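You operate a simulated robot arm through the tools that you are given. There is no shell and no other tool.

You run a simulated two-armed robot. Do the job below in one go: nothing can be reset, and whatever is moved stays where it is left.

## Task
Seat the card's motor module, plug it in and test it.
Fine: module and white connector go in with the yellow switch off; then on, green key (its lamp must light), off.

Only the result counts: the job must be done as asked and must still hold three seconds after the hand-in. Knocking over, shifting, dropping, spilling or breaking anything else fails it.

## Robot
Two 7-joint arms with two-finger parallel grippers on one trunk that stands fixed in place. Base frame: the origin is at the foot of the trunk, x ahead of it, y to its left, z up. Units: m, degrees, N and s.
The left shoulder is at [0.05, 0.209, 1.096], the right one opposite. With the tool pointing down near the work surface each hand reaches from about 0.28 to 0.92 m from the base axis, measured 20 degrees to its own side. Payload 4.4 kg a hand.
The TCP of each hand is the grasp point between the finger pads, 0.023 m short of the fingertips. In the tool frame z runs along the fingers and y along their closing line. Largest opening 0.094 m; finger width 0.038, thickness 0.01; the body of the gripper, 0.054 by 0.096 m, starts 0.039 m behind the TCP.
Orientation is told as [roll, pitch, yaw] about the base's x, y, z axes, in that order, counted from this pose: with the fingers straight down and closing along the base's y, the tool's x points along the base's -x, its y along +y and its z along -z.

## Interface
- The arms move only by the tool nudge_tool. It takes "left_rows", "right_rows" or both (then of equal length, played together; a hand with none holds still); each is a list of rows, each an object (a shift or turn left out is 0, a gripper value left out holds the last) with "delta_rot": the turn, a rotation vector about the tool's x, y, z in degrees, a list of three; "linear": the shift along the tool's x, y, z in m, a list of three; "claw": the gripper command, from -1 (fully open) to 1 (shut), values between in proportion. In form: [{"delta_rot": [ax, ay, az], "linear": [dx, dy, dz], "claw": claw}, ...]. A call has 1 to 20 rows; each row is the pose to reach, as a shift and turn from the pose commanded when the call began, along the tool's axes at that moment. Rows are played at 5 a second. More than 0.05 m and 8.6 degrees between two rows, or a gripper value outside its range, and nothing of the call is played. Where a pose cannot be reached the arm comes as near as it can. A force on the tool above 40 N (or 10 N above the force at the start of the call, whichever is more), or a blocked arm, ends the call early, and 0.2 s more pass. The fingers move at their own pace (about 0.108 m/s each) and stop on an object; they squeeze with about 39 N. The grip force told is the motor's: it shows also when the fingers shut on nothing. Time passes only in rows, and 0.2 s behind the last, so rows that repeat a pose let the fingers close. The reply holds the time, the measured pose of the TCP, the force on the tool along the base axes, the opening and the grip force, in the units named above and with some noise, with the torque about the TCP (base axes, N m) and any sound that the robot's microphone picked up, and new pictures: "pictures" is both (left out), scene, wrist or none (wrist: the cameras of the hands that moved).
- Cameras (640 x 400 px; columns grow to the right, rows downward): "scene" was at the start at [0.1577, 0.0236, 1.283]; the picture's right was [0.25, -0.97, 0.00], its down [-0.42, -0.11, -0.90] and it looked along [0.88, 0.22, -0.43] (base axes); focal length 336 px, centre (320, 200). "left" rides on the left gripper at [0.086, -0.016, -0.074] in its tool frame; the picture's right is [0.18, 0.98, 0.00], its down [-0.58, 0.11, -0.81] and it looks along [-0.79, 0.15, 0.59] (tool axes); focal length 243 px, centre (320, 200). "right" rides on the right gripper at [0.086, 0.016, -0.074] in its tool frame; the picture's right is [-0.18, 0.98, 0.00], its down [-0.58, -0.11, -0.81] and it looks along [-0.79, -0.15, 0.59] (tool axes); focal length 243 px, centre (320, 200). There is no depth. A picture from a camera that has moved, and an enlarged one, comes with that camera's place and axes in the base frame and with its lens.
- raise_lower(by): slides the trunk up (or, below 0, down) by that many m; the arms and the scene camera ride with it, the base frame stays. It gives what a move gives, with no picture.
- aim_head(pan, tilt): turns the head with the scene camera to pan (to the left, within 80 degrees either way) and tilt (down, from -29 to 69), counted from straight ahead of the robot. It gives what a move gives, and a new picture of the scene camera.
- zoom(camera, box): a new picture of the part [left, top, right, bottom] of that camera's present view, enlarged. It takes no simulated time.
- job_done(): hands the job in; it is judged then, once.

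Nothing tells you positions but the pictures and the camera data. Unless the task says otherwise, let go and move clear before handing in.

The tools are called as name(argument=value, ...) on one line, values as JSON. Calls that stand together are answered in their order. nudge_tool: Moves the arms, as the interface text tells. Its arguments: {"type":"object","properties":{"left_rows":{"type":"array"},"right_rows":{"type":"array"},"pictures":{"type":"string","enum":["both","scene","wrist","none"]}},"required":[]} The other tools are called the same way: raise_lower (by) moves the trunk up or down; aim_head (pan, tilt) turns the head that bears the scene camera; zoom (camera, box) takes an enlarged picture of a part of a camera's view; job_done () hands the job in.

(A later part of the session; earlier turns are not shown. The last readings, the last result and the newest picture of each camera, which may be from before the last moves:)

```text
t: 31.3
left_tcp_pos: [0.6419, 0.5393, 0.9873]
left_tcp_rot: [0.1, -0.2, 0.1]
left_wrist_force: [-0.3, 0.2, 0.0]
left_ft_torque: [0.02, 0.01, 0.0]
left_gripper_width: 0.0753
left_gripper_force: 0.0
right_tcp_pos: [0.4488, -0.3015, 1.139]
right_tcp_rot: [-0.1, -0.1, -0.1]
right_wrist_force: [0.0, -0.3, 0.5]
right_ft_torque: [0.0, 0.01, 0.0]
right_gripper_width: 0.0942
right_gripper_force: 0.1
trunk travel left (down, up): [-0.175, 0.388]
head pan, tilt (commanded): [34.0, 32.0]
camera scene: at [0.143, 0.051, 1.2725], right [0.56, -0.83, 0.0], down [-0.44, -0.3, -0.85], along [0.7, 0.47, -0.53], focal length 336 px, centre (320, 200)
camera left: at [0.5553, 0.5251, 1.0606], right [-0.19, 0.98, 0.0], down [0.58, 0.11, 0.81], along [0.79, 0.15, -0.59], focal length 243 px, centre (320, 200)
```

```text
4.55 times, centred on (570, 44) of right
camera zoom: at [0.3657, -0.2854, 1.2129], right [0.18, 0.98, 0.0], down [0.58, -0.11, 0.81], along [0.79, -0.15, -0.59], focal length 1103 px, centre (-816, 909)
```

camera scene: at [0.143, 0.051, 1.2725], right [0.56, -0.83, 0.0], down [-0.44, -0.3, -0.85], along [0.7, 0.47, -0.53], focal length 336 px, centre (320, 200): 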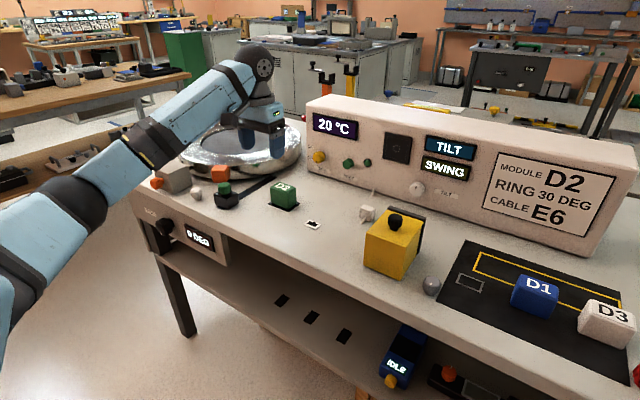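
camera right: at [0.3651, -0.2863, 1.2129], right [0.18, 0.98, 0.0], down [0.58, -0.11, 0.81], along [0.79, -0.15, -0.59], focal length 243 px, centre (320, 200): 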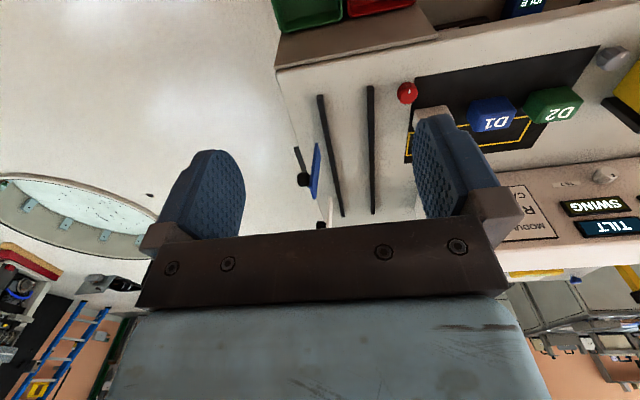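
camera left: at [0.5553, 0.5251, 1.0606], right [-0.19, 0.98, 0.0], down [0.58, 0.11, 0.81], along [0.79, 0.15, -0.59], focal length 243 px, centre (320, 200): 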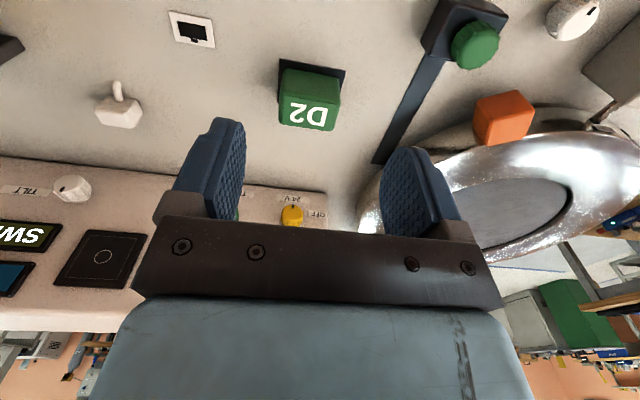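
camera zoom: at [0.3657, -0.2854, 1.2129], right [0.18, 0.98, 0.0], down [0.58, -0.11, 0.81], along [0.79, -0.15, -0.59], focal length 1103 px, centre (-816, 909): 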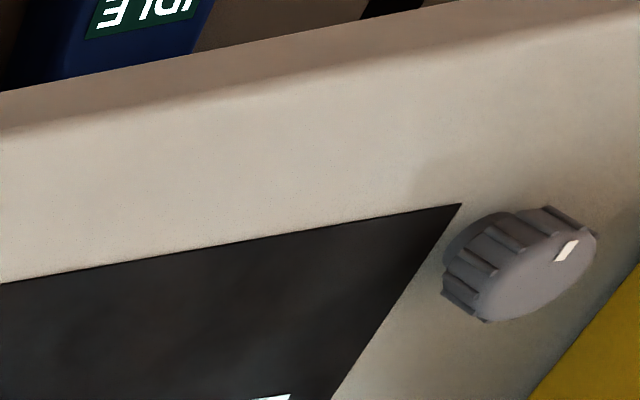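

The connector stands upright with no yaw near (0.76, 0.332), with its cable stub facing the robot. I'll bring the left hand over it for a precise fix.

nudge_tool(left_rows=[{"linear": [-0.008, -0.03, 0], "delta_rot": [0, 0.2, 0], "claw": -0.6}, {"linear": [-0.016, -0.06, 0], "delta_rot": [0, 0.2, 0]}, {"linear": [-0.024, -0.095, 0.005], "delta_rot": [0, 0.2, 0]}, {"linear": [-0.032, -0.13, 0.01], "delta_rot": [0, 0.2, 0]}, {"linear": [-0.044, -0.165, 0.015], "delta_rot": [0, 0.2, 0]}, {"linear": [-0.058, -0.2, 0.027], "delta_rot": [0, 0.2, 0]}, {"linear": [-0.058, -0.207, 0.027], "delta_rot": [0, 0.2, 0]}, {"linear": [-0.058, -0.207, 0.027], "delta_rot": [0, 0.2, 0]}], pictures="both")

zoom(camera="left", box=[260, 30, 388, 110])

```text
t: 33.1
left_tcp_pos: [0.6993, 0.3328, 0.9613]
left_tcp_rot: [0.2, -0.1, 0.0]
left_wrist_force: [-1.2, 0.0, -0.9]
left_ft_torque: [0.03, 0.02, 0.0]
left_gripper_width: 0.075
left_gripper_force: 0.1
right_tcp_pos: [0.4501, -0.3019, 1.1392]
right_tcp_rot: [0.1, 0.1, 0.0]
right_wrist_force: [-0.1, 0.1, 1.0]
right_ft_torque: [0.01, -0.01, -0.01]
right_gripper_width: 0.0941
right_gripper_force: 0.1
trunk travel left (down, up): [-0.175, 0.388]
head pan, tilt (commanded): [34.0, 32.0]
camera scene: at [0.1429, 0.0508, 1.2726], right [0.56, -0.83, 0.0], down [-0.44, -0.3, -0.85], along [0.7, 0.47, -0.53], focal length 336 px, centre (320, 200)
camera left: at [0.6128, 0.3172, 1.0343], right [-0.18, 0.98, 0.0], down [0.58, 0.11, 0.81], along [0.79, 0.15, -0.59], focal length 243 px, centre (320, 200)
```

scene: 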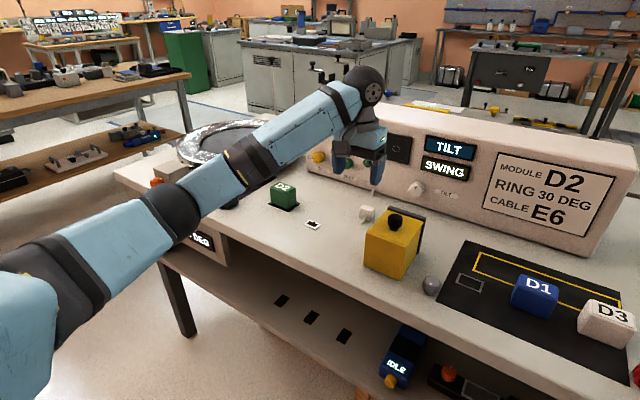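
left: 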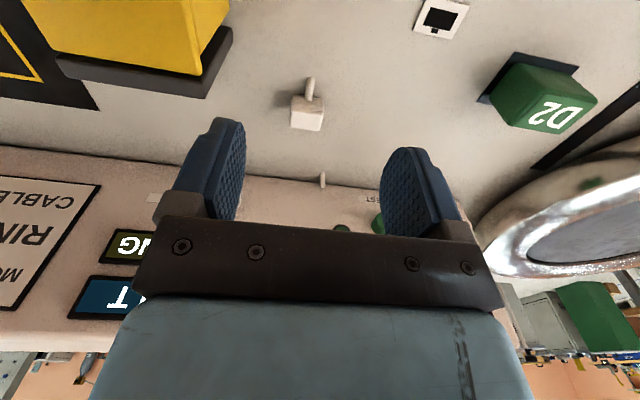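

```text
5.00 times, centred on (324, 70) of left
camera zoom: at [0.6128, 0.3172, 1.0343], right [-0.18, 0.98, 0.0], down [0.58, 0.11, 0.81], along [0.79, 0.15, -0.59], focal length 1213 px, centre (300, 850)
```

zoom: 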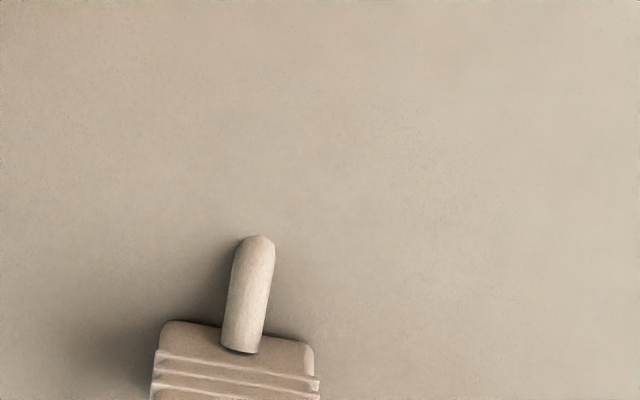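

zoom(camera="left", box=[275, 65, 355, 140])

zoom(camera="left", box=[410, 0, 474, 40])

zoom(camera="left", box=[60, 0, 260, 125])

```text
5.33 times, centred on (315, 102) of left
camera zoom: at [0.6128, 0.3172, 1.0343], right [-0.18, 0.98, 0.0], down [0.58, 0.11, 0.81], along [0.79, 0.15, -0.59], focal length 1294 px, centre (347, 720)
```

zoom: 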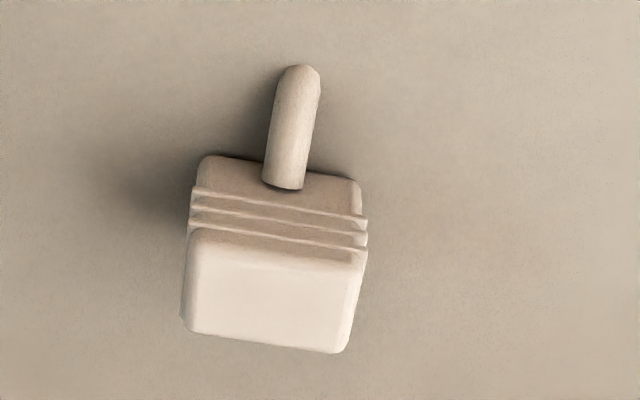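

```text
10.00 times, centred on (442, 20) of left
camera zoom: at [0.6128, 0.3172, 1.0343], right [-0.18, 0.98, 0.0], down [0.58, 0.11, 0.81], along [0.79, 0.15, -0.59], focal length 2426 px, centre (-900, 2000)
```

zoom: 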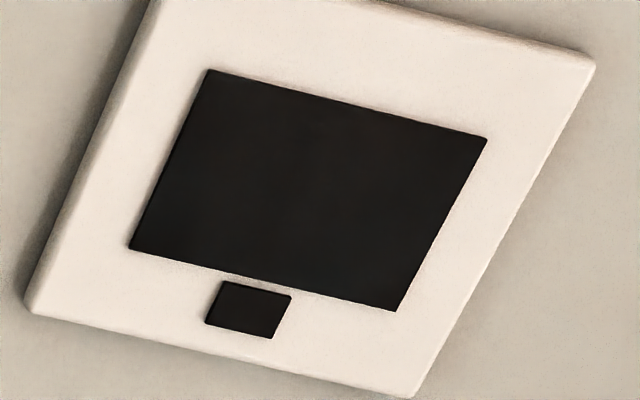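

```text
3.20 times, centred on (160, 62) of left
camera zoom: at [0.6128, 0.3172, 1.0343], right [-0.18, 0.98, 0.0], down [0.58, 0.11, 0.81], along [0.79, 0.15, -0.59], focal length 776 px, centre (832, 640)
```

zoom: 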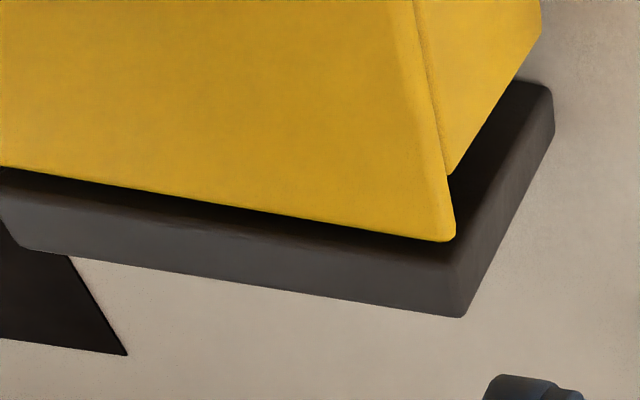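

I place the connector at (0.755, 0.329), 32 mm wide across its ribs, with its top at about 0.836. I'll line up above it with a smaller opening.

nudge_tool(left_rows=[{"linear": [-0.025, -0.002, 0.015], "claw": -0.277}, {"linear": [-0.05, -0.0038, 0.03]}, {"linear": [-0.0557, -0.0038, 0.05]}, {"linear": [-0.0557, -0.0038, 0.0613]}, {"linear": [-0.0557, -0.0038, 0.0613]}], pictures="both")

zoom(camera="scene", box=[320, 140, 448, 220])

zoom(camera="left", box=[220, 40, 420, 165])

```text
t: 34.3
left_tcp_pos: [0.754, 0.3287, 0.8987]
left_tcp_rot: [0.0, -0.1, 0.1]
left_wrist_force: [0.3, -0.2, -0.2]
left_ft_torque: [-0.02, 0.02, 0.03]
left_gripper_width: 0.06
left_gripper_force: 0.0
right_tcp_pos: [0.4509, -0.3009, 1.1394]
right_tcp_rot: [-0.1, 0.0, 0.0]
right_wrist_force: [-0.2, 0.3, 0.5]
right_ft_torque: [0.0, 0.0, -0.01]
right_gripper_width: 0.094
right_gripper_force: 0.0
trunk travel left (down, up): [-0.175, 0.388]
head pan, tilt (commanded): [34.0, 32.0]
camera scene: at [0.1428, 0.0509, 1.2726], right [0.56, -0.83, 0.0], down [-0.44, -0.3, -0.85], along [0.7, 0.47, -0.53], focal length 336 px, centre (320, 200)
camera left: at [0.6685, 0.3134, 0.9727], right [-0.18, 0.98, 0.0], down [0.58, 0.11, 0.81], along [0.79, 0.15, -0.59], focal length 243 px, centre (320, 200)
```

scene: 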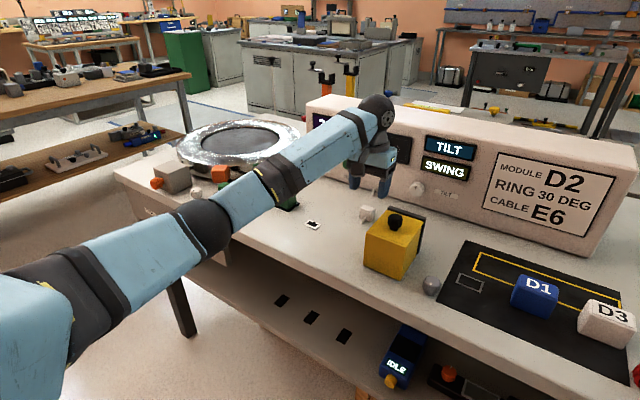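
left: 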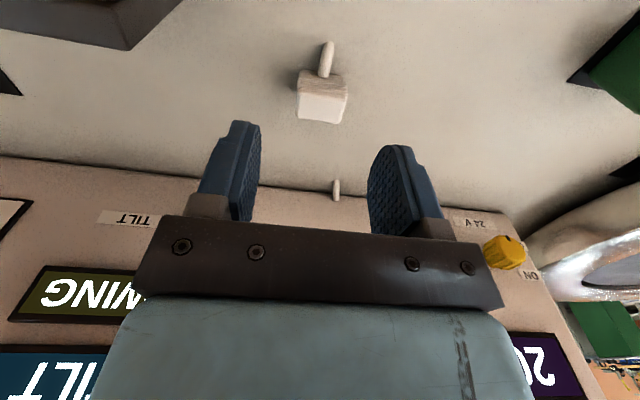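

```text
5.00 times, centred on (384, 180) of scene
camera zoom: at [0.1428, 0.0509, 1.2726], right [0.56, -0.83, 0.0], down [-0.44, -0.3, -0.85], along [0.7, 0.47, -0.53], focal length 1678 px, centre (0, 300)
```

zoom: 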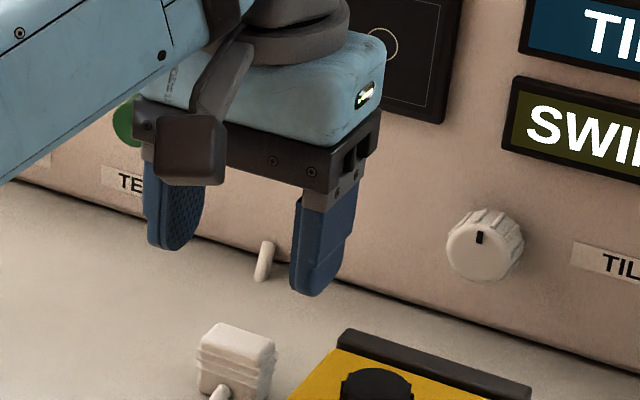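

```text
3.20 times, centred on (320, 102) of left
camera zoom: at [0.6685, 0.3134, 0.9727], right [-0.18, 0.98, 0.0], down [0.58, 0.11, 0.81], along [0.79, 0.15, -0.59], focal length 776 px, centre (320, 512)
```

zoom: 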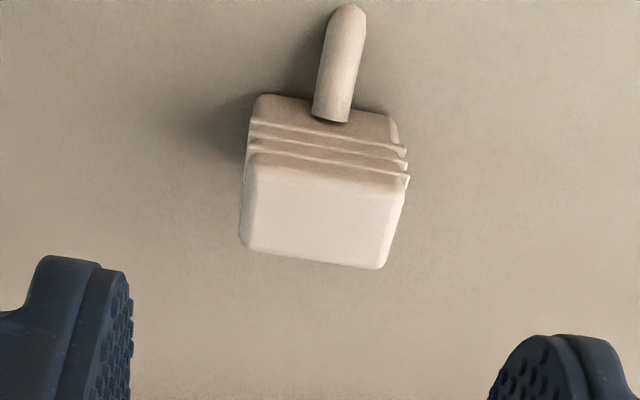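

Lined up within about 1 mm. I'll descend and grip the connector gently.

nudge_tool(left_rows=[{"linear": [0, 0.0005, 0.02]}, {"linear": [0, 0.0005, 0.04]}, {"linear": [0, 0.0005, 0.055]}, {"linear": [0, 0.0005, 0.065]}, {"linear": [0, 0.0005, 0.071]}, {"linear": [0, 0.0005, 0.071]}], pictures="wrist")

zoom(camera="left", box=[220, 60, 420, 185])

```text
t: 35.7
left_tcp_pos: [0.7543, 0.3289, 0.8284]
left_tcp_rot: [0.0, -0.1, 0.1]
left_wrist_force: [0.7, 0.5, -0.2]
left_ft_torque: [0.0, 0.02, -0.03]
left_gripper_width: 0.0599
left_gripper_force: 0.1
right_tcp_pos: [0.45, -0.3014, 1.1385]
right_tcp_rot: [0.0, -0.1, -0.1]
right_wrist_force: [0.3, -0.4, 0.1]
right_ft_torque: [-0.01, 0.01, -0.01]
right_gripper_width: 0.0944
right_gripper_force: 0.1
trunk travel left (down, up): [-0.175, 0.388]
head pan, tilt (commanded): [34.0, 32.0]
camera left: at [0.6692, 0.3145, 0.902], right [-0.19, 0.98, 0.0], down [0.58, 0.11, 0.81], along [0.79, 0.15, -0.59], focal length 243 px, centre (320, 200)
```

left: 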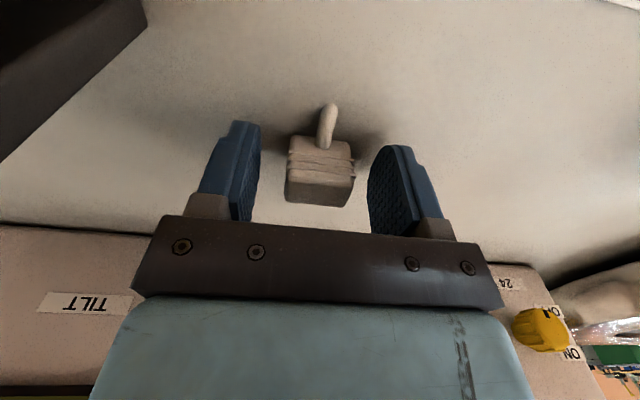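

```text
3.20 times, centred on (320, 122) of left
camera zoom: at [0.6692, 0.3145, 0.902], right [-0.19, 0.98, 0.0], down [0.58, 0.11, 0.81], along [0.79, 0.15, -0.59], focal length 776 px, centre (320, 448)
```

zoom: 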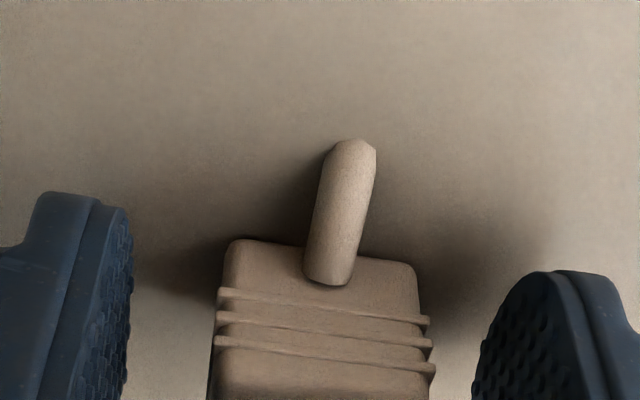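

nudge_tool(left_rows=[{"claw": 0.2}, {"claw": 0.4}, {"claw": 1}, {"claw": 1}, {"claw": 1}], pictures="wrist")

```text
t: 36.9
left_tcp_pos: [0.7546, 0.3311, 0.8281]
left_tcp_rot: [0.0, -0.1, 0.0]
left_wrist_force: [-0.3, -0.1, 0.3]
left_ft_torque: [-0.02, 0.03, -0.02]
left_gripper_width: 0.0308
left_gripper_force: 39.0
right_tcp_pos: [0.451, -0.302, 1.1388]
right_tcp_rot: [0.0, 0.0, 0.0]
right_wrist_force: [0.0, 0.5, -0.4]
right_ft_torque: [0.03, 0.0, 0.0]
right_gripper_width: 0.0939
right_gripper_force: 0.1
trunk travel left (down, up): [-0.175, 0.388]
head pan, tilt (commanded): [34.0, 32.0]
camera left: at [0.6692, 0.3145, 0.902], right [-0.19, 0.98, 0.0], down [0.58, 0.11, 0.81], along [0.79, 0.15, -0.59], focal length 243 px, centre (320, 200)
```

left: 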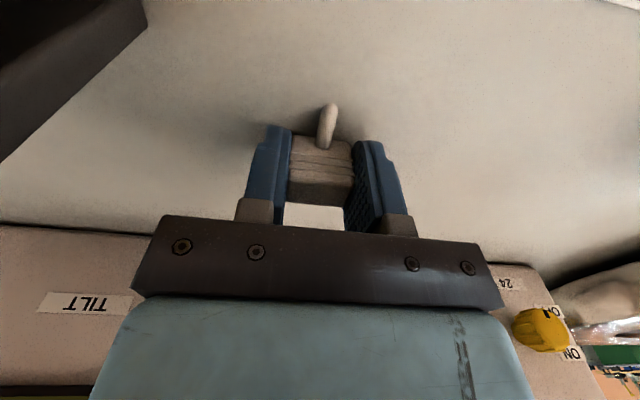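

The connector is gripped at 31 mm. I'll lift it straight up and look at its underside and key.

nudge_tool(left_rows=[{"linear": [0, 0, -0.005], "claw": 1}, {"linear": [0, 0, -0.015]}, {"linear": [0, 0, -0.03]}, {"linear": [0, 0, -0.05]}, {"linear": [0, 0, -0.075]}, {"linear": [0, 0, -0.1]}, {"linear": [0, 0, -0.12]}, {"linear": [0, 0, -0.12]}], pictures="both")

zoom(camera="scene", box=[320, 130, 448, 230])

zoom(camera="left", box=[250, 70, 410, 170])

```text
t: 38.7
left_tcp_pos: [0.756, 0.3304, 0.9472]
left_tcp_rot: [0.0, 0.0, 0.0]
left_wrist_force: [0.3, -0.2, -1.2]
left_ft_torque: [-0.03, -0.01, 0.01]
left_gripper_width: 0.031
left_gripper_force: 39.5
right_tcp_pos: [0.4498, -0.3016, 1.1389]
right_tcp_rot: [0.1, 0.0, 0.1]
right_wrist_force: [0.9, 0.5, -0.1]
right_ft_torque: [-0.01, 0.01, 0.05]
right_gripper_width: 0.0941
right_gripper_force: 0.1
trunk travel left (down, up): [-0.175, 0.388]
head pan, tilt (commanded): [34.0, 32.0]
camera scene: at [0.143, 0.0511, 1.2725], right [0.56, -0.83, 0.0], down [-0.44, -0.3, -0.85], along [0.7, 0.47, -0.53], focal length 336 px, centre (320, 200)
camera left: at [0.6691, 0.315, 1.0212], right [-0.19, 0.98, 0.0], down [0.58, 0.11, 0.81], along [0.79, 0.15, -0.59], focal length 243 px, centre (320, 200)
```

scene: 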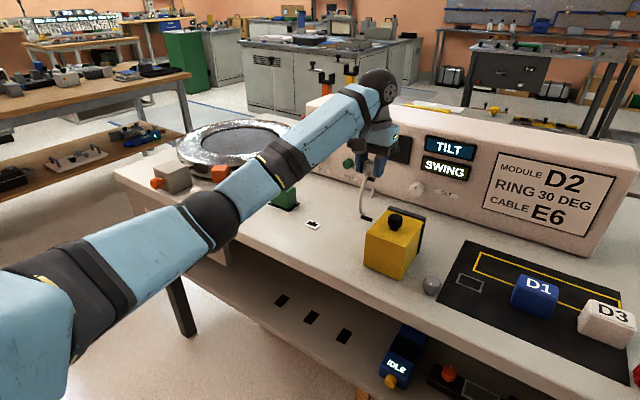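
left: 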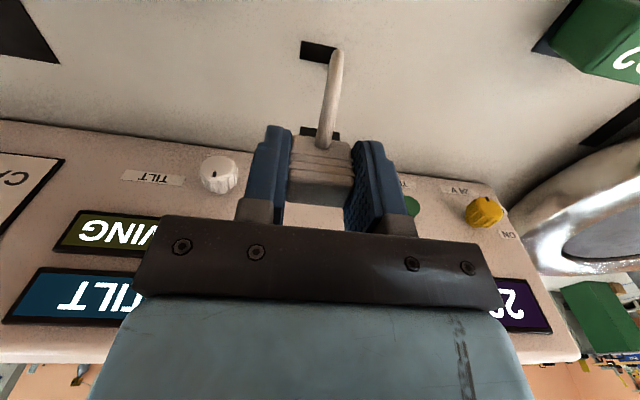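

```text
4.00 times, centred on (384, 180) of scene
camera zoom: at [0.143, 0.0511, 1.2725], right [0.56, -0.83, 0.0], down [-0.44, -0.3, -0.85], along [0.7, 0.47, -0.53], focal length 1342 px, centre (64, 280)
```

zoom: 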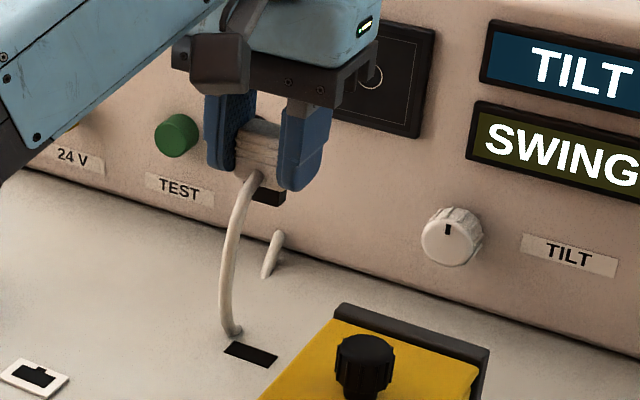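

```text
4.00 times, centred on (330, 120) of left
camera zoom: at [0.6691, 0.315, 1.0212], right [-0.19, 0.98, 0.0], down [0.58, 0.11, 0.81], along [0.79, 0.15, -0.59], focal length 970 px, centre (280, 520)
```

zoom: 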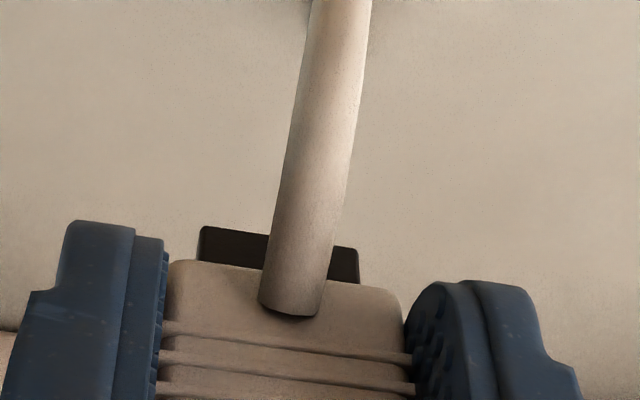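

The connector came free and its cable now shows, running down into the bench. I'll zoom on the parking slot it came from and on the black nose to find the key.

zoom(camera="scene", box=[350, 205, 398, 235])

zoom(camera="left", box=[290, 30, 354, 70])

zoom(camera="scene", box=[358, 150, 406, 180])

zoom(camera="left", box=[290, 110, 354, 150])

```text
13.33 times, centred on (374, 220) of scene
camera zoom: at [0.143, 0.0511, 1.2725], right [0.56, -0.83, 0.0], down [-0.44, -0.3, -0.85], along [0.7, 0.47, -0.53], focal length 4475 px, centre (-400, -67)
```

zoom: 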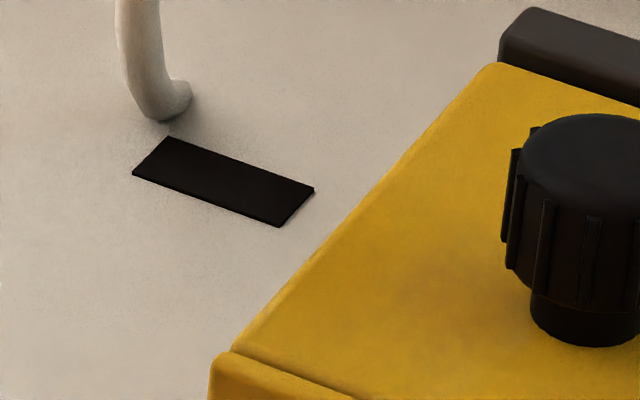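

```text
10.00 times, centred on (322, 50) of left
camera zoom: at [0.6691, 0.315, 1.0212], right [-0.19, 0.98, 0.0], down [0.58, 0.11, 0.81], along [0.79, 0.15, -0.59], focal length 2426 px, centre (300, 1700)
```

zoom: 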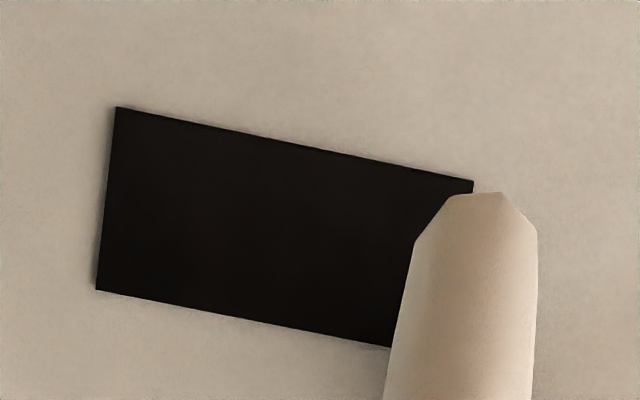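

```text
13.33 times, centred on (382, 165) of scene
camera zoom: at [0.143, 0.0511, 1.2725], right [0.56, -0.83, 0.0], down [-0.44, -0.3, -0.85], along [0.7, 0.47, -0.53], focal length 4475 px, centre (-507, 667)
```

zoom: 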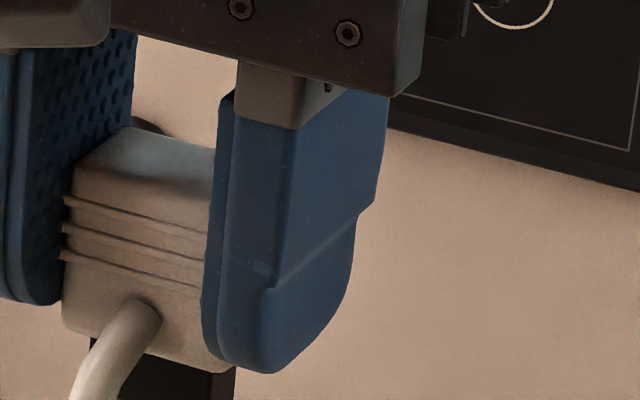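

```text
10.00 times, centred on (322, 130) of left
camera zoom: at [0.6691, 0.315, 1.0212], right [-0.19, 0.98, 0.0], down [0.58, 0.11, 0.81], along [0.79, 0.15, -0.59], focal length 2426 px, centre (300, 900)
```

zoom: 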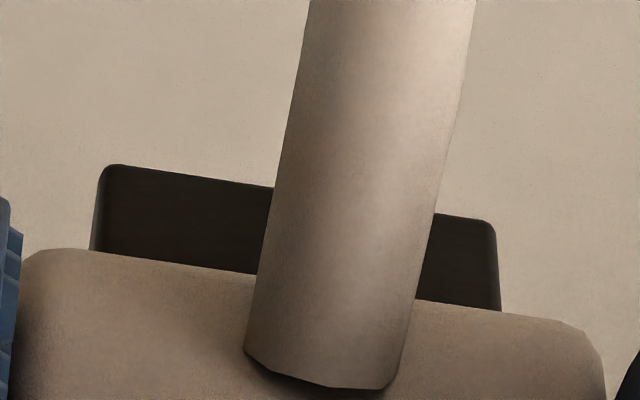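

The parking slot is a plain rectangle, so it doesn't show the key. I'll bring the connector back toward the camera and yaw it to see the far side of the nose.

nudge_tool(left_rows=[{"linear": [0.015, 0, -0.01], "claw": 1}, {"linear": [0.03, 0, -0.02], "delta_rot": [0, 0, 8]}, {"linear": [0.045, 0, -0.03], "delta_rot": [0, 0, 16]}, {"linear": [0.06, 0, -0.04], "delta_rot": [0, 0, 24]}, {"linear": [0.075, 0, -0.05], "delta_rot": [0, 0, 32]}, {"linear": [0.09, 0, -0.06], "delta_rot": [0, 0, 40]}, {"linear": [0.105, 0, -0.07], "delta_rot": [0, 0, 48]}, {"linear": [0.12, 0, -0.07], "delta_rot": [0, 0, 56]}, {"linear": [0.135, 0, -0.07], "delta_rot": [0, 0, 64]}, {"linear": [0.135, 0, -0.07], "delta_rot": [0, 0, 70]}, {"linear": [0.135, 0, -0.07], "delta_rot": [0, 0, 70]}], pictures="both")

```text
t: 41.1
left_tcp_pos: [0.62, 0.3304, 1.0176]
left_tcp_rot: [0.0, 0.1, -70.0]
left_wrist_force: [0.2, 0.8, 0.6]
left_ft_torque: [-0.01, 0.02, 0.02]
left_gripper_width: 0.0306
left_gripper_force: 39.2
right_tcp_pos: [0.4496, -0.3012, 1.1389]
right_tcp_rot: [0.0, 0.0, 0.0]
right_wrist_force: [0.0, 0.2, -0.6]
right_ft_torque: [-0.01, 0.01, -0.02]
right_gripper_width: 0.0944
right_gripper_force: 0.0
trunk travel left (down, up): [-0.175, 0.388]
head pan, tilt (commanded): [34.0, 32.0]
camera scene: at [0.1427, 0.0509, 1.2726], right [0.56, -0.83, 0.0], down [-0.44, -0.3, -0.85], along [0.7, 0.47, -0.53], focal length 336 px, centre (320, 200)
camera left: at [0.5753, 0.4063, 1.0918], right [0.86, 0.51, 0.0], down [0.3, -0.51, 0.81], along [0.41, -0.69, -0.59], focal length 243 px, centre (320, 200)
```

scene: 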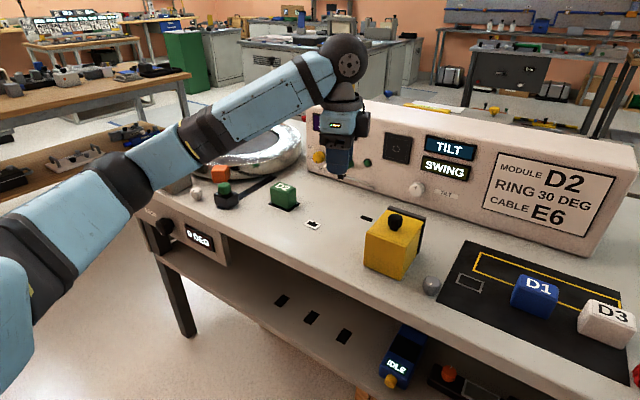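
left: 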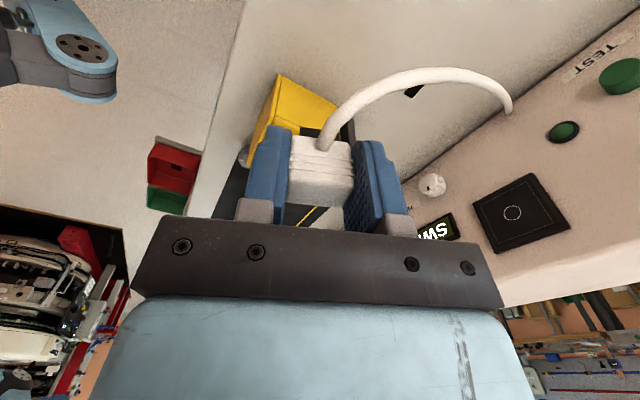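

zoom(camera="scene", box=[318, 150, 366, 190])

zoom(camera="scene", box=[328, 165, 352, 185])

```text
10.00 times, centred on (342, 170) of scene
camera zoom: at [0.1427, 0.0509, 1.2726], right [0.56, -0.83, 0.0], down [-0.44, -0.3, -0.85], along [0.7, 0.47, -0.53], focal length 3356 px, centre (100, 500)
```

zoom: 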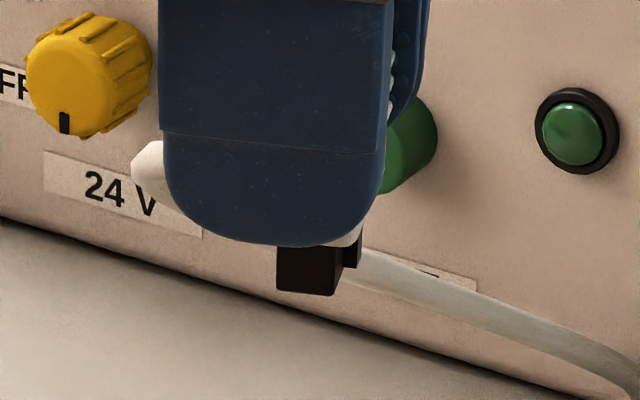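

```text
16.00 times, centred on (340, 175) of scene
camera zoom: at [0.1427, 0.0509, 1.2726], right [0.56, -0.83, 0.0], down [-0.44, -0.3, -0.85], along [0.7, 0.47, -0.53], focal length 5370 px, centre (0, 600)
```

zoom: 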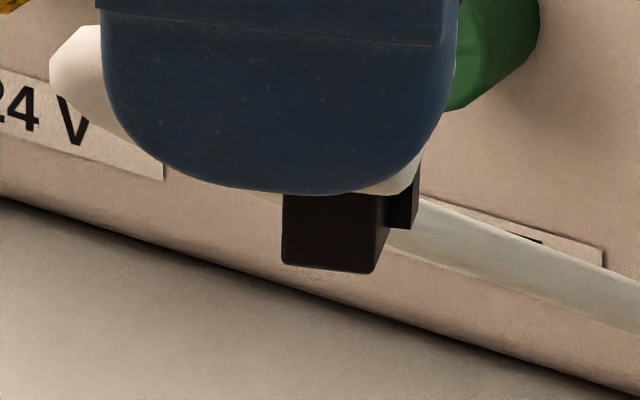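

The key is on the side that faced +x when parked, which matches the socket's notch at zero yaw. The nose is about 11 × 21.7 mm and its bottom is 38 mm below the TCP. I'll turn back to zero yaw and move over the socket.

nudge_tool(left_rows=[{"delta_rot": [0, 0, -8], "claw": 1}, {"delta_rot": [0, 0, -16]}, {"delta_rot": [0, 0, -24]}, {"delta_rot": [0, 0, -32]}, {"delta_rot": [0, 0, -40]}, {"delta_rot": [0, 0, -48]}, {"delta_rot": [0, 0, -56]}, {"delta_rot": [0, 0, -64]}, {"delta_rot": [0, 0, -70]}, {"delta_rot": [0, 0, -70]}], pictures="none")

```text
t: 43.3
left_tcp_pos: [0.6201, 0.3312, 1.0196]
left_tcp_rot: [0.0, -0.1, 0.0]
left_wrist_force: [0.4, -0.1, 0.0]
left_ft_torque: [0.03, -0.03, 0.0]
left_gripper_width: 0.0307
left_gripper_force: 38.7
right_tcp_pos: [0.4495, -0.3014, 1.1398]
right_tcp_rot: [0.0, 0.0, 0.0]
right_wrist_force: [-0.1, -0.2, 0.0]
right_ft_torque: [-0.04, 0.0, 0.01]
right_gripper_width: 0.0938
right_gripper_force: 0.0
trunk travel left (down, up): [-0.175, 0.388]
head pan, tilt (commanded): [34.0, 32.0]
```

nudge_tool(left_rows=[{"linear": [-0.0104, 0.025, 0.0]}, {"linear": [-0.0204, 0.05, 0.01]}, {"linear": [-0.0304, 0.075, 0.03]}, {"linear": [-0.0404, 0.0951, 0.055]}, {"linear": [-0.0404, 0.0951, 0.085]}, {"linear": [-0.0404, 0.0951, 0.11]}, {"linear": [-0.0404, 0.0951, 0.1185]}, {"linear": [-0.0404, 0.0951, 0.1185]}], pictures="both")

zoom(camera="scene", box=[280, 180, 344, 240])

zoom(camera="left", box=[250, 50, 410, 150])

```text
t: 45.1
left_tcp_pos: [0.6598, 0.4247, 0.9003]
left_tcp_rot: [0.1, -0.1, 0.2]
left_wrist_force: [0.1, -0.9, -0.2]
left_ft_torque: [0.01, 0.0, 0.01]
left_gripper_width: 0.031
left_gripper_force: 39.0
right_tcp_pos: [0.4504, -0.3008, 1.1393]
right_tcp_rot: [0.1, 0.0, 0.0]
right_wrist_force: [0.6, 0.1, -0.6]
right_ft_torque: [0.02, 0.0, -0.04]
right_gripper_width: 0.0936
right_gripper_force: 0.0
trunk travel left (down, up): [-0.175, 0.388]
head pan, tilt (commanded): [34.0, 32.0]
camera scene: at [0.1428, 0.0509, 1.2726], right [0.56, -0.83, 0.0], down [-0.44, -0.3, -0.85], along [0.7, 0.47, -0.53], focal length 336 px, centre (320, 200)
camera left: at [0.5739, 0.4097, 0.9733], right [-0.19, 0.98, 0.0], down [0.58, 0.11, 0.81], along [0.79, 0.15, -0.59], focal length 243 px, centre (320, 200)
```

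scene: 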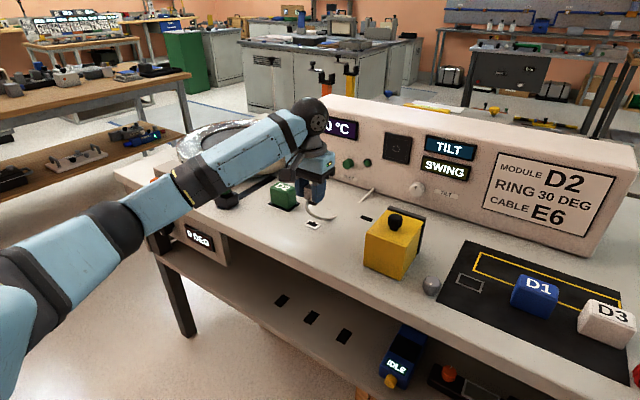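
left: 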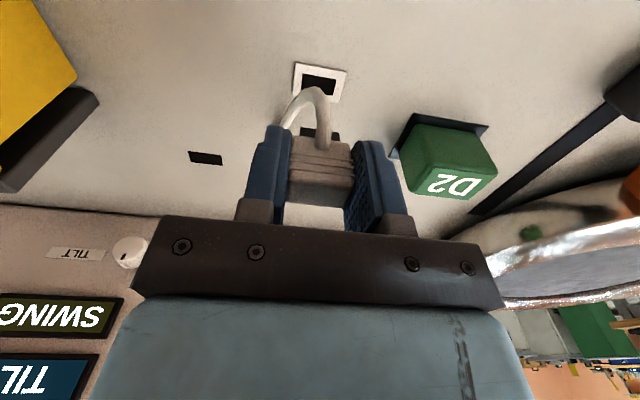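

```text
6.67 times, centred on (312, 210) of scene
camera zoom: at [0.1428, 0.0509, 1.2726], right [0.56, -0.83, 0.0], down [-0.44, -0.3, -0.85], along [0.7, 0.47, -0.53], focal length 2237 px, centre (373, 133)
```

zoom: 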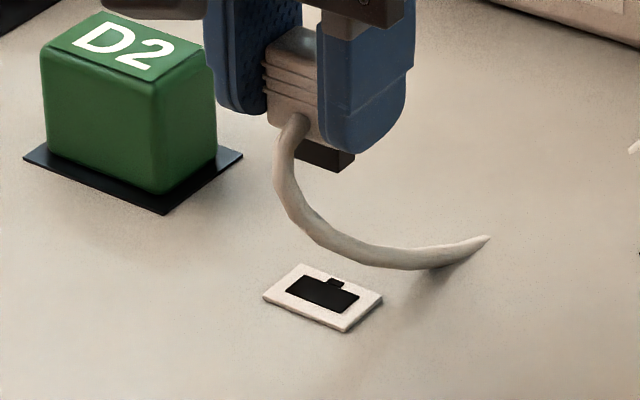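

```text
4.00 times, centred on (330, 100) of left
camera zoom: at [0.5739, 0.4097, 0.9733], right [-0.19, 0.98, 0.0], down [0.58, 0.11, 0.81], along [0.79, 0.15, -0.59], focal length 970 px, centre (280, 600)
```

zoom: 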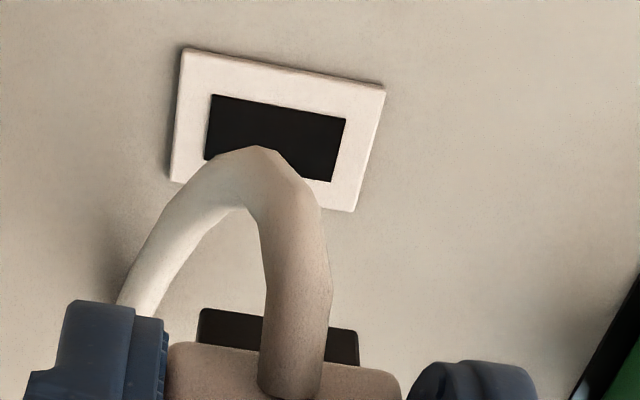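

nudge_tool(left_rows=[{"linear": [-0.001, 0, 0.015]}, {"linear": [-0.001, 0, 0.03]}, {"linear": [-0.001, 0, 0.042]}, {"linear": [-0.001, 0, 0.05]}, {"linear": [-0.001, 0, 0.05]}], pictures="both")

zoom(camera="scene", box=[290, 195, 338, 235])

zoom(camera="left", box=[270, 80, 370, 150])

```text
t: 46.3
left_tcp_pos: [0.661, 0.4264, 0.85]
left_tcp_rot: [0.0, -0.1, 0.1]
left_wrist_force: [-0.1, -0.3, 0.1]
left_ft_torque: [0.0, 0.02, -0.01]
left_gripper_width: 0.031
left_gripper_force: 39.1
right_tcp_pos: [0.4494, -0.3013, 1.1381]
right_tcp_rot: [-0.1, -0.1, 0.0]
right_wrist_force: [-1.2, 0.0, 0.1]
right_ft_torque: [-0.02, 0.02, 0.0]
right_gripper_width: 0.0941
right_gripper_force: 0.0
trunk travel left (down, up): [-0.175, 0.388]
head pan, tilt (commanded): [34.0, 32.0]
camera scene: at [0.1428, 0.0509, 1.2726], right [0.56, -0.83, 0.0], down [-0.44, -0.3, -0.85], along [0.7, 0.47, -0.53], focal length 336 px, centre (320, 200)
camera left: at [0.5753, 0.4098, 0.9231], right [-0.19, 0.98, 0.0], down [0.58, 0.11, 0.81], along [0.79, 0.15, -0.59], focal length 243 px, centre (320, 200)
```

scene: 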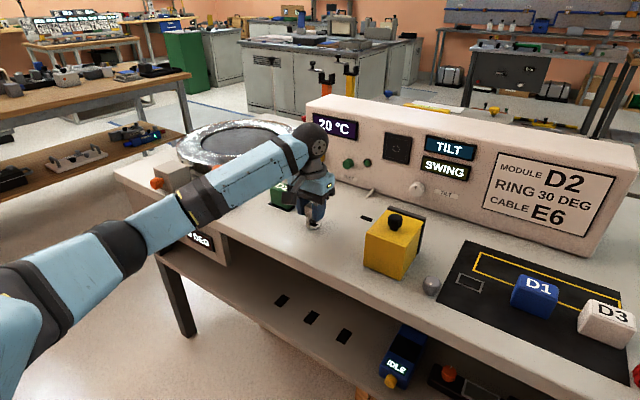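
left: 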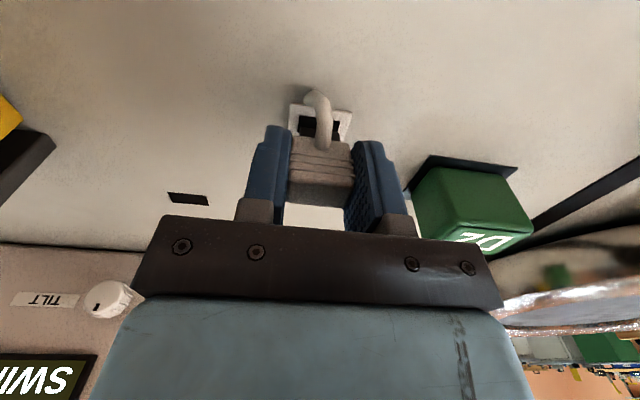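

```text
10.00 times, centred on (314, 215) of scene
camera zoom: at [0.1428, 0.0509, 1.2726], right [0.56, -0.83, 0.0], down [-0.44, -0.3, -0.85], along [0.7, 0.47, -0.53], focal length 3356 px, centre (380, 50)
```

zoom: 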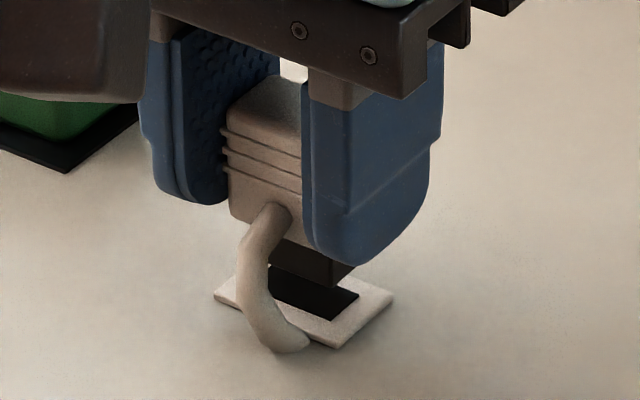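

```text
5.71 times, centred on (320, 115) of left
camera zoom: at [0.5753, 0.4098, 0.9231], right [-0.19, 0.98, 0.0], down [0.58, 0.11, 0.81], along [0.79, 0.15, -0.59], focal length 1386 px, centre (320, 686)
```

zoom: 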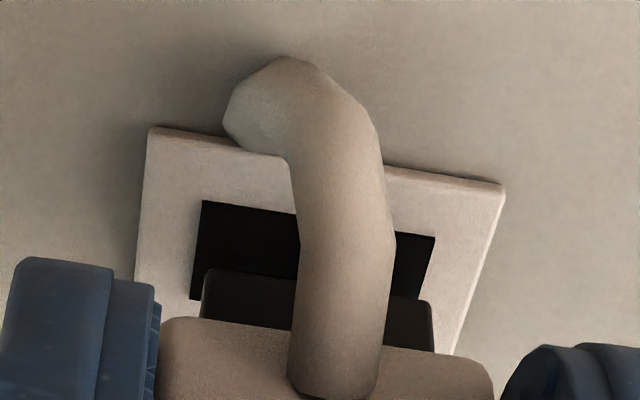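

The nose is over the opening within about half a millimetre. I'll trim x by −0.4 mm and lower slowly into the socket.

nudge_tool(left_rows=[{"linear": [0.0004, 0, 0.003]}, {"linear": [0.0004, 0, 0.006]}, {"linear": [0.0004, 0, 0.008]}, {"linear": [0.0004, 0, 0.0095]}, {"linear": [0.0004, 0, 0.0105]}, {"linear": [0.0004, 0, 0.0115]}, {"linear": [0.0004, 0, 0.0115]}], pictures="wrist")

zoom(camera="left", box=[270, 80, 370, 150])

zoom(camera="scene", box=[290, 195, 338, 235])

```text
t: 47.9
left_tcp_pos: [0.6605, 0.4253, 0.8395]
left_tcp_rot: [0.0, 0.0, -0.1]
left_wrist_force: [-8.5, -2.8, 3.0]
left_ft_torque: [-0.14, 0.28, -0.03]
left_gripper_width: 0.0309
left_gripper_force: 39.4
right_tcp_pos: [0.4493, -0.3013, 1.1397]
right_tcp_rot: [0.0, -0.1, 0.0]
right_wrist_force: [0.0, -0.4, -0.5]
right_ft_torque: [0.0, 0.01, 0.02]
right_gripper_width: 0.0941
right_gripper_force: 0.0
trunk travel left (down, up): [-0.175, 0.388]
head pan, tilt (commanded): [34.0, 32.0]
camera left: at [0.574, 0.4095, 0.9127], right [-0.18, 0.98, 0.0], down [0.58, 0.11, 0.81], along [0.79, 0.15, -0.59], focal length 243 px, centre (320, 200)
```

left: 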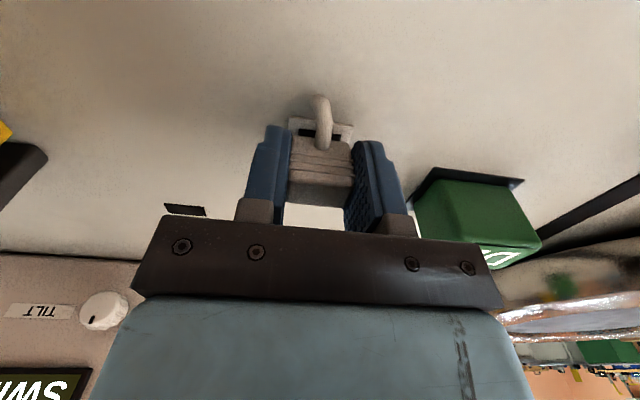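

```text
5.71 times, centred on (320, 115) of left
camera zoom: at [0.574, 0.4095, 0.9127], right [-0.18, 0.98, 0.0], down [0.58, 0.11, 0.81], along [0.79, 0.15, -0.59], focal length 1386 px, centre (320, 686)
```

zoom: 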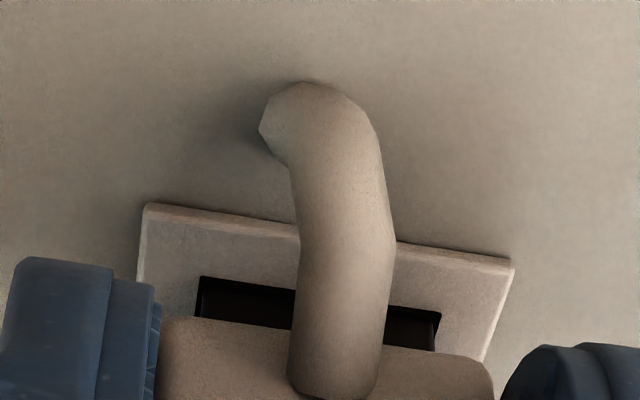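

```text
10.00 times, centred on (314, 215) of scene
camera zoom: at [0.1418, 0.0504, 1.2728], right [0.56, -0.83, 0.0], down [-0.44, -0.3, -0.85], along [0.7, 0.47, -0.53], focal length 3356 px, centre (380, 50)
```

zoom: 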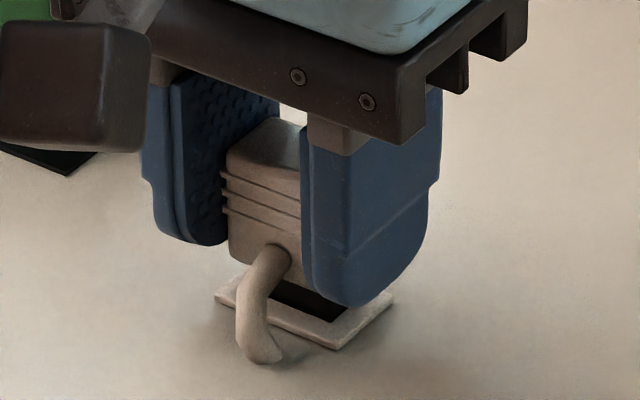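

The nose has just entered, with −8.5 N in x, so I'll move a touch toward −x and keep going down.

nudge_tool(left_rows=[{"linear": [0.0004, -0.0002, -0.0005]}, {"linear": [0.0007, -0.0003, -0.0005]}, {"linear": [0.0007, -0.0003, -0.0005]}], pictures="none")

```text
t: 48.7
left_tcp_pos: [0.6607, 0.4252, 0.8385]
left_tcp_rot: [0.2, -0.1, 0.2]
left_wrist_force: [2.3, -2.0, 0.3]
left_ft_torque: [-0.09, -0.09, 0.02]
left_gripper_width: 0.0308
left_gripper_force: 39.3
right_tcp_pos: [0.45, -0.3009, 1.1395]
right_tcp_rot: [0.0, 0.0, 0.0]
right_wrist_force: [0.2, 0.5, 0.2]
right_ft_torque: [-0.01, 0.02, -0.05]
right_gripper_width: 0.0942
right_gripper_force: 0.1
trunk travel left (down, up): [-0.175, 0.388]
head pan, tilt (commanded): [34.0, 32.0]
```

nudge_tool(left_rows=[{"linear": [0, -0.0002, 0.001]}, {"linear": [0, -0.0002, 0.002]}, {"linear": [0, -0.0002, 0.003]}, {"linear": [0, -0.0002, 0.004]}, {"linear": [0, -0.0002, 0.004]}], pictures="none")

```text
t: 49.9
left_tcp_pos: [0.6603, 0.4246, 0.8342]
left_tcp_rot: [0.2, -0.1, 0.2]
left_wrist_force: [4.3, 3.6, 2.2]
left_ft_torque: [0.14, -0.21, 0.01]
left_gripper_width: 0.0306
left_gripper_force: 38.9
right_tcp_pos: [0.4494, -0.3024, 1.1389]
right_tcp_rot: [0.0, 0.0, 0.0]
right_wrist_force: [0.0, 0.1, -0.3]
right_ft_torque: [-0.01, 0.03, -0.02]
right_gripper_width: 0.0941
right_gripper_force: 0.0
trunk travel left (down, up): [-0.175, 0.388]
head pan, tilt (commanded): [34.0, 32.0]
```

Going in smoothly at z 0.834. I'll continue to the bottom with small corrections.

nudge_tool(left_rows=[{"linear": [-0.0003, 0.0002, 0.001]}, {"linear": [-0.0003, 0.0002, 0.002]}, {"linear": [-0.0003, 0.0002, 0.003]}, {"linear": [-0.0003, 0.0002, 0.004]}, {"linear": [-0.0003, 0.0002, 0.004]}], pictures="none")

```text
t: 51.1
left_tcp_pos: [0.6608, 0.4244, 0.8298]
left_tcp_rot: [0.0, -0.1, 0.1]
left_wrist_force: [-1.2, 4.8, 1.8]
left_ft_torque: [0.12, -0.03, -0.02]
left_gripper_width: 0.031
left_gripper_force: 38.6
right_tcp_pos: [0.4503, -0.3001, 1.1407]
right_tcp_rot: [0.0, 0.0, 0.0]
right_wrist_force: [0.3, 0.3, 0.0]
right_ft_torque: [0.03, 0.01, 0.03]
right_gripper_width: 0.0939
right_gripper_force: 0.1
trunk travel left (down, up): [-0.175, 0.388]
head pan, tilt (commanded): [34.0, 32.0]
```

nudge_tool(left_rows=[{"linear": [0, 0.0003, 0.0007]}, {"linear": [0, 0.0004, 0.0014]}, {"linear": [0, 0.0004, 0.0021]}, {"linear": [0, 0.0004, 0.0021]}], pictures="wrist")

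zoom(camera="scene", box=[290, 195, 338, 235])

zoom(camera="left", box=[270, 80, 370, 150])

```text
t: 52.1
left_tcp_pos: [0.6603, 0.4253, 0.8287]
left_tcp_rot: [0.1, -0.2, 0.0]
left_wrist_force: [-4.2, -0.8, 3.6]
left_ft_torque: [-0.07, 0.18, -0.03]
left_gripper_width: 0.031
left_gripper_force: 38.8
right_tcp_pos: [0.4497, -0.3012, 1.1387]
right_tcp_rot: [0.0, 0.0, 0.0]
right_wrist_force: [0.3, 0.7, 0.6]
right_ft_torque: [0.02, -0.01, 0.0]
right_gripper_width: 0.0938
right_gripper_force: 0.0
trunk travel left (down, up): [-0.175, 0.388]
head pan, tilt (commanded): [34.0, 32.0]
camera left: at [0.574, 0.4094, 0.9031], right [-0.18, 0.98, 0.0], down [0.58, 0.11, 0.81], along [0.79, 0.15, -0.59], focal length 243 px, centre (320, 200)
```

left: 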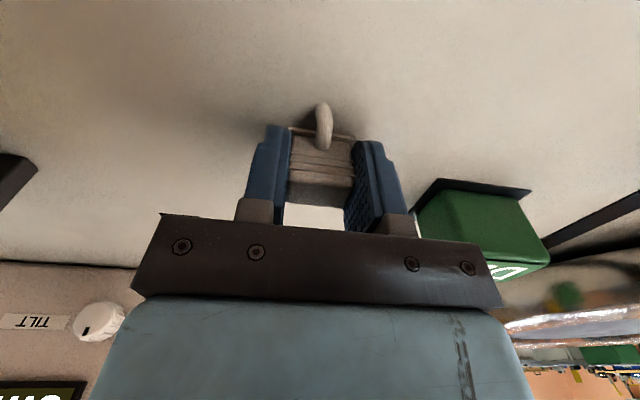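

```text
10.00 times, centred on (314, 215) of scene
camera zoom: at [0.1419, 0.0505, 1.2727], right [0.56, -0.83, 0.0], down [-0.44, -0.3, -0.85], along [0.7, 0.47, -0.53], focal length 3356 px, centre (380, 50)
```

zoom: 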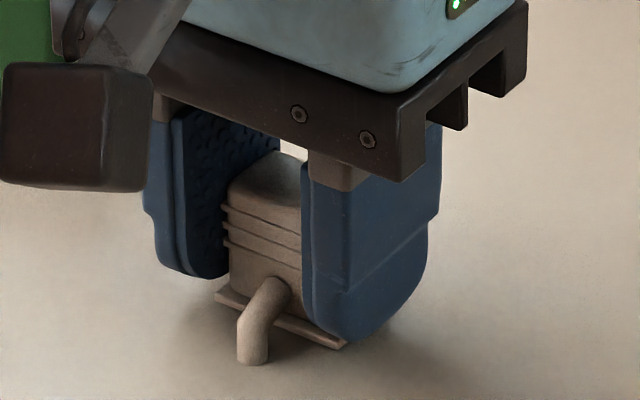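

```text
5.71 times, centred on (320, 115) of left
camera zoom: at [0.574, 0.4094, 0.9031], right [-0.18, 0.98, 0.0], down [0.58, 0.11, 0.81], along [0.79, 0.15, -0.59], focal length 1386 px, centre (320, 686)
```

zoom: 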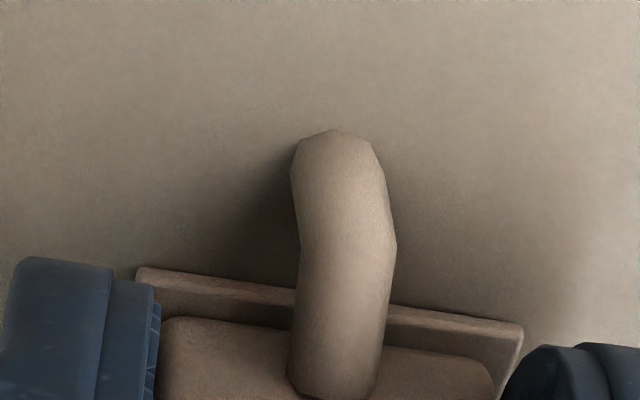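

nudge_tool(left_rows=[{"linear": [0.0002, 0, 0.0007]}, {"linear": [0.0003, 0, 0.0014]}, {"linear": [0.0003, 0, 0.0021]}, {"linear": [0.0003, 0, 0.0021]}], pictures="none")

```text
t: 53.1
left_tcp_pos: [0.6606, 0.4249, 0.8274]
left_tcp_rot: [0.1, -0.3, 0.1]
left_wrist_force: [2.2, -0.9, 10.3]
left_ft_torque: [-0.03, -0.07, 0.0]
left_gripper_width: 0.0309
left_gripper_force: 39.1
right_tcp_pos: [0.4491, -0.3016, 1.1398]
right_tcp_rot: [0.1, -0.2, 0.0]
right_wrist_force: [-0.2, -0.3, 0.0]
right_ft_torque: [-0.03, 0.02, 0.02]
right_gripper_width: 0.0938
right_gripper_force: 0.0
trunk travel left (down, up): [-0.175, 0.388]
head pan, tilt (commanded): [34.0, 32.0]
```

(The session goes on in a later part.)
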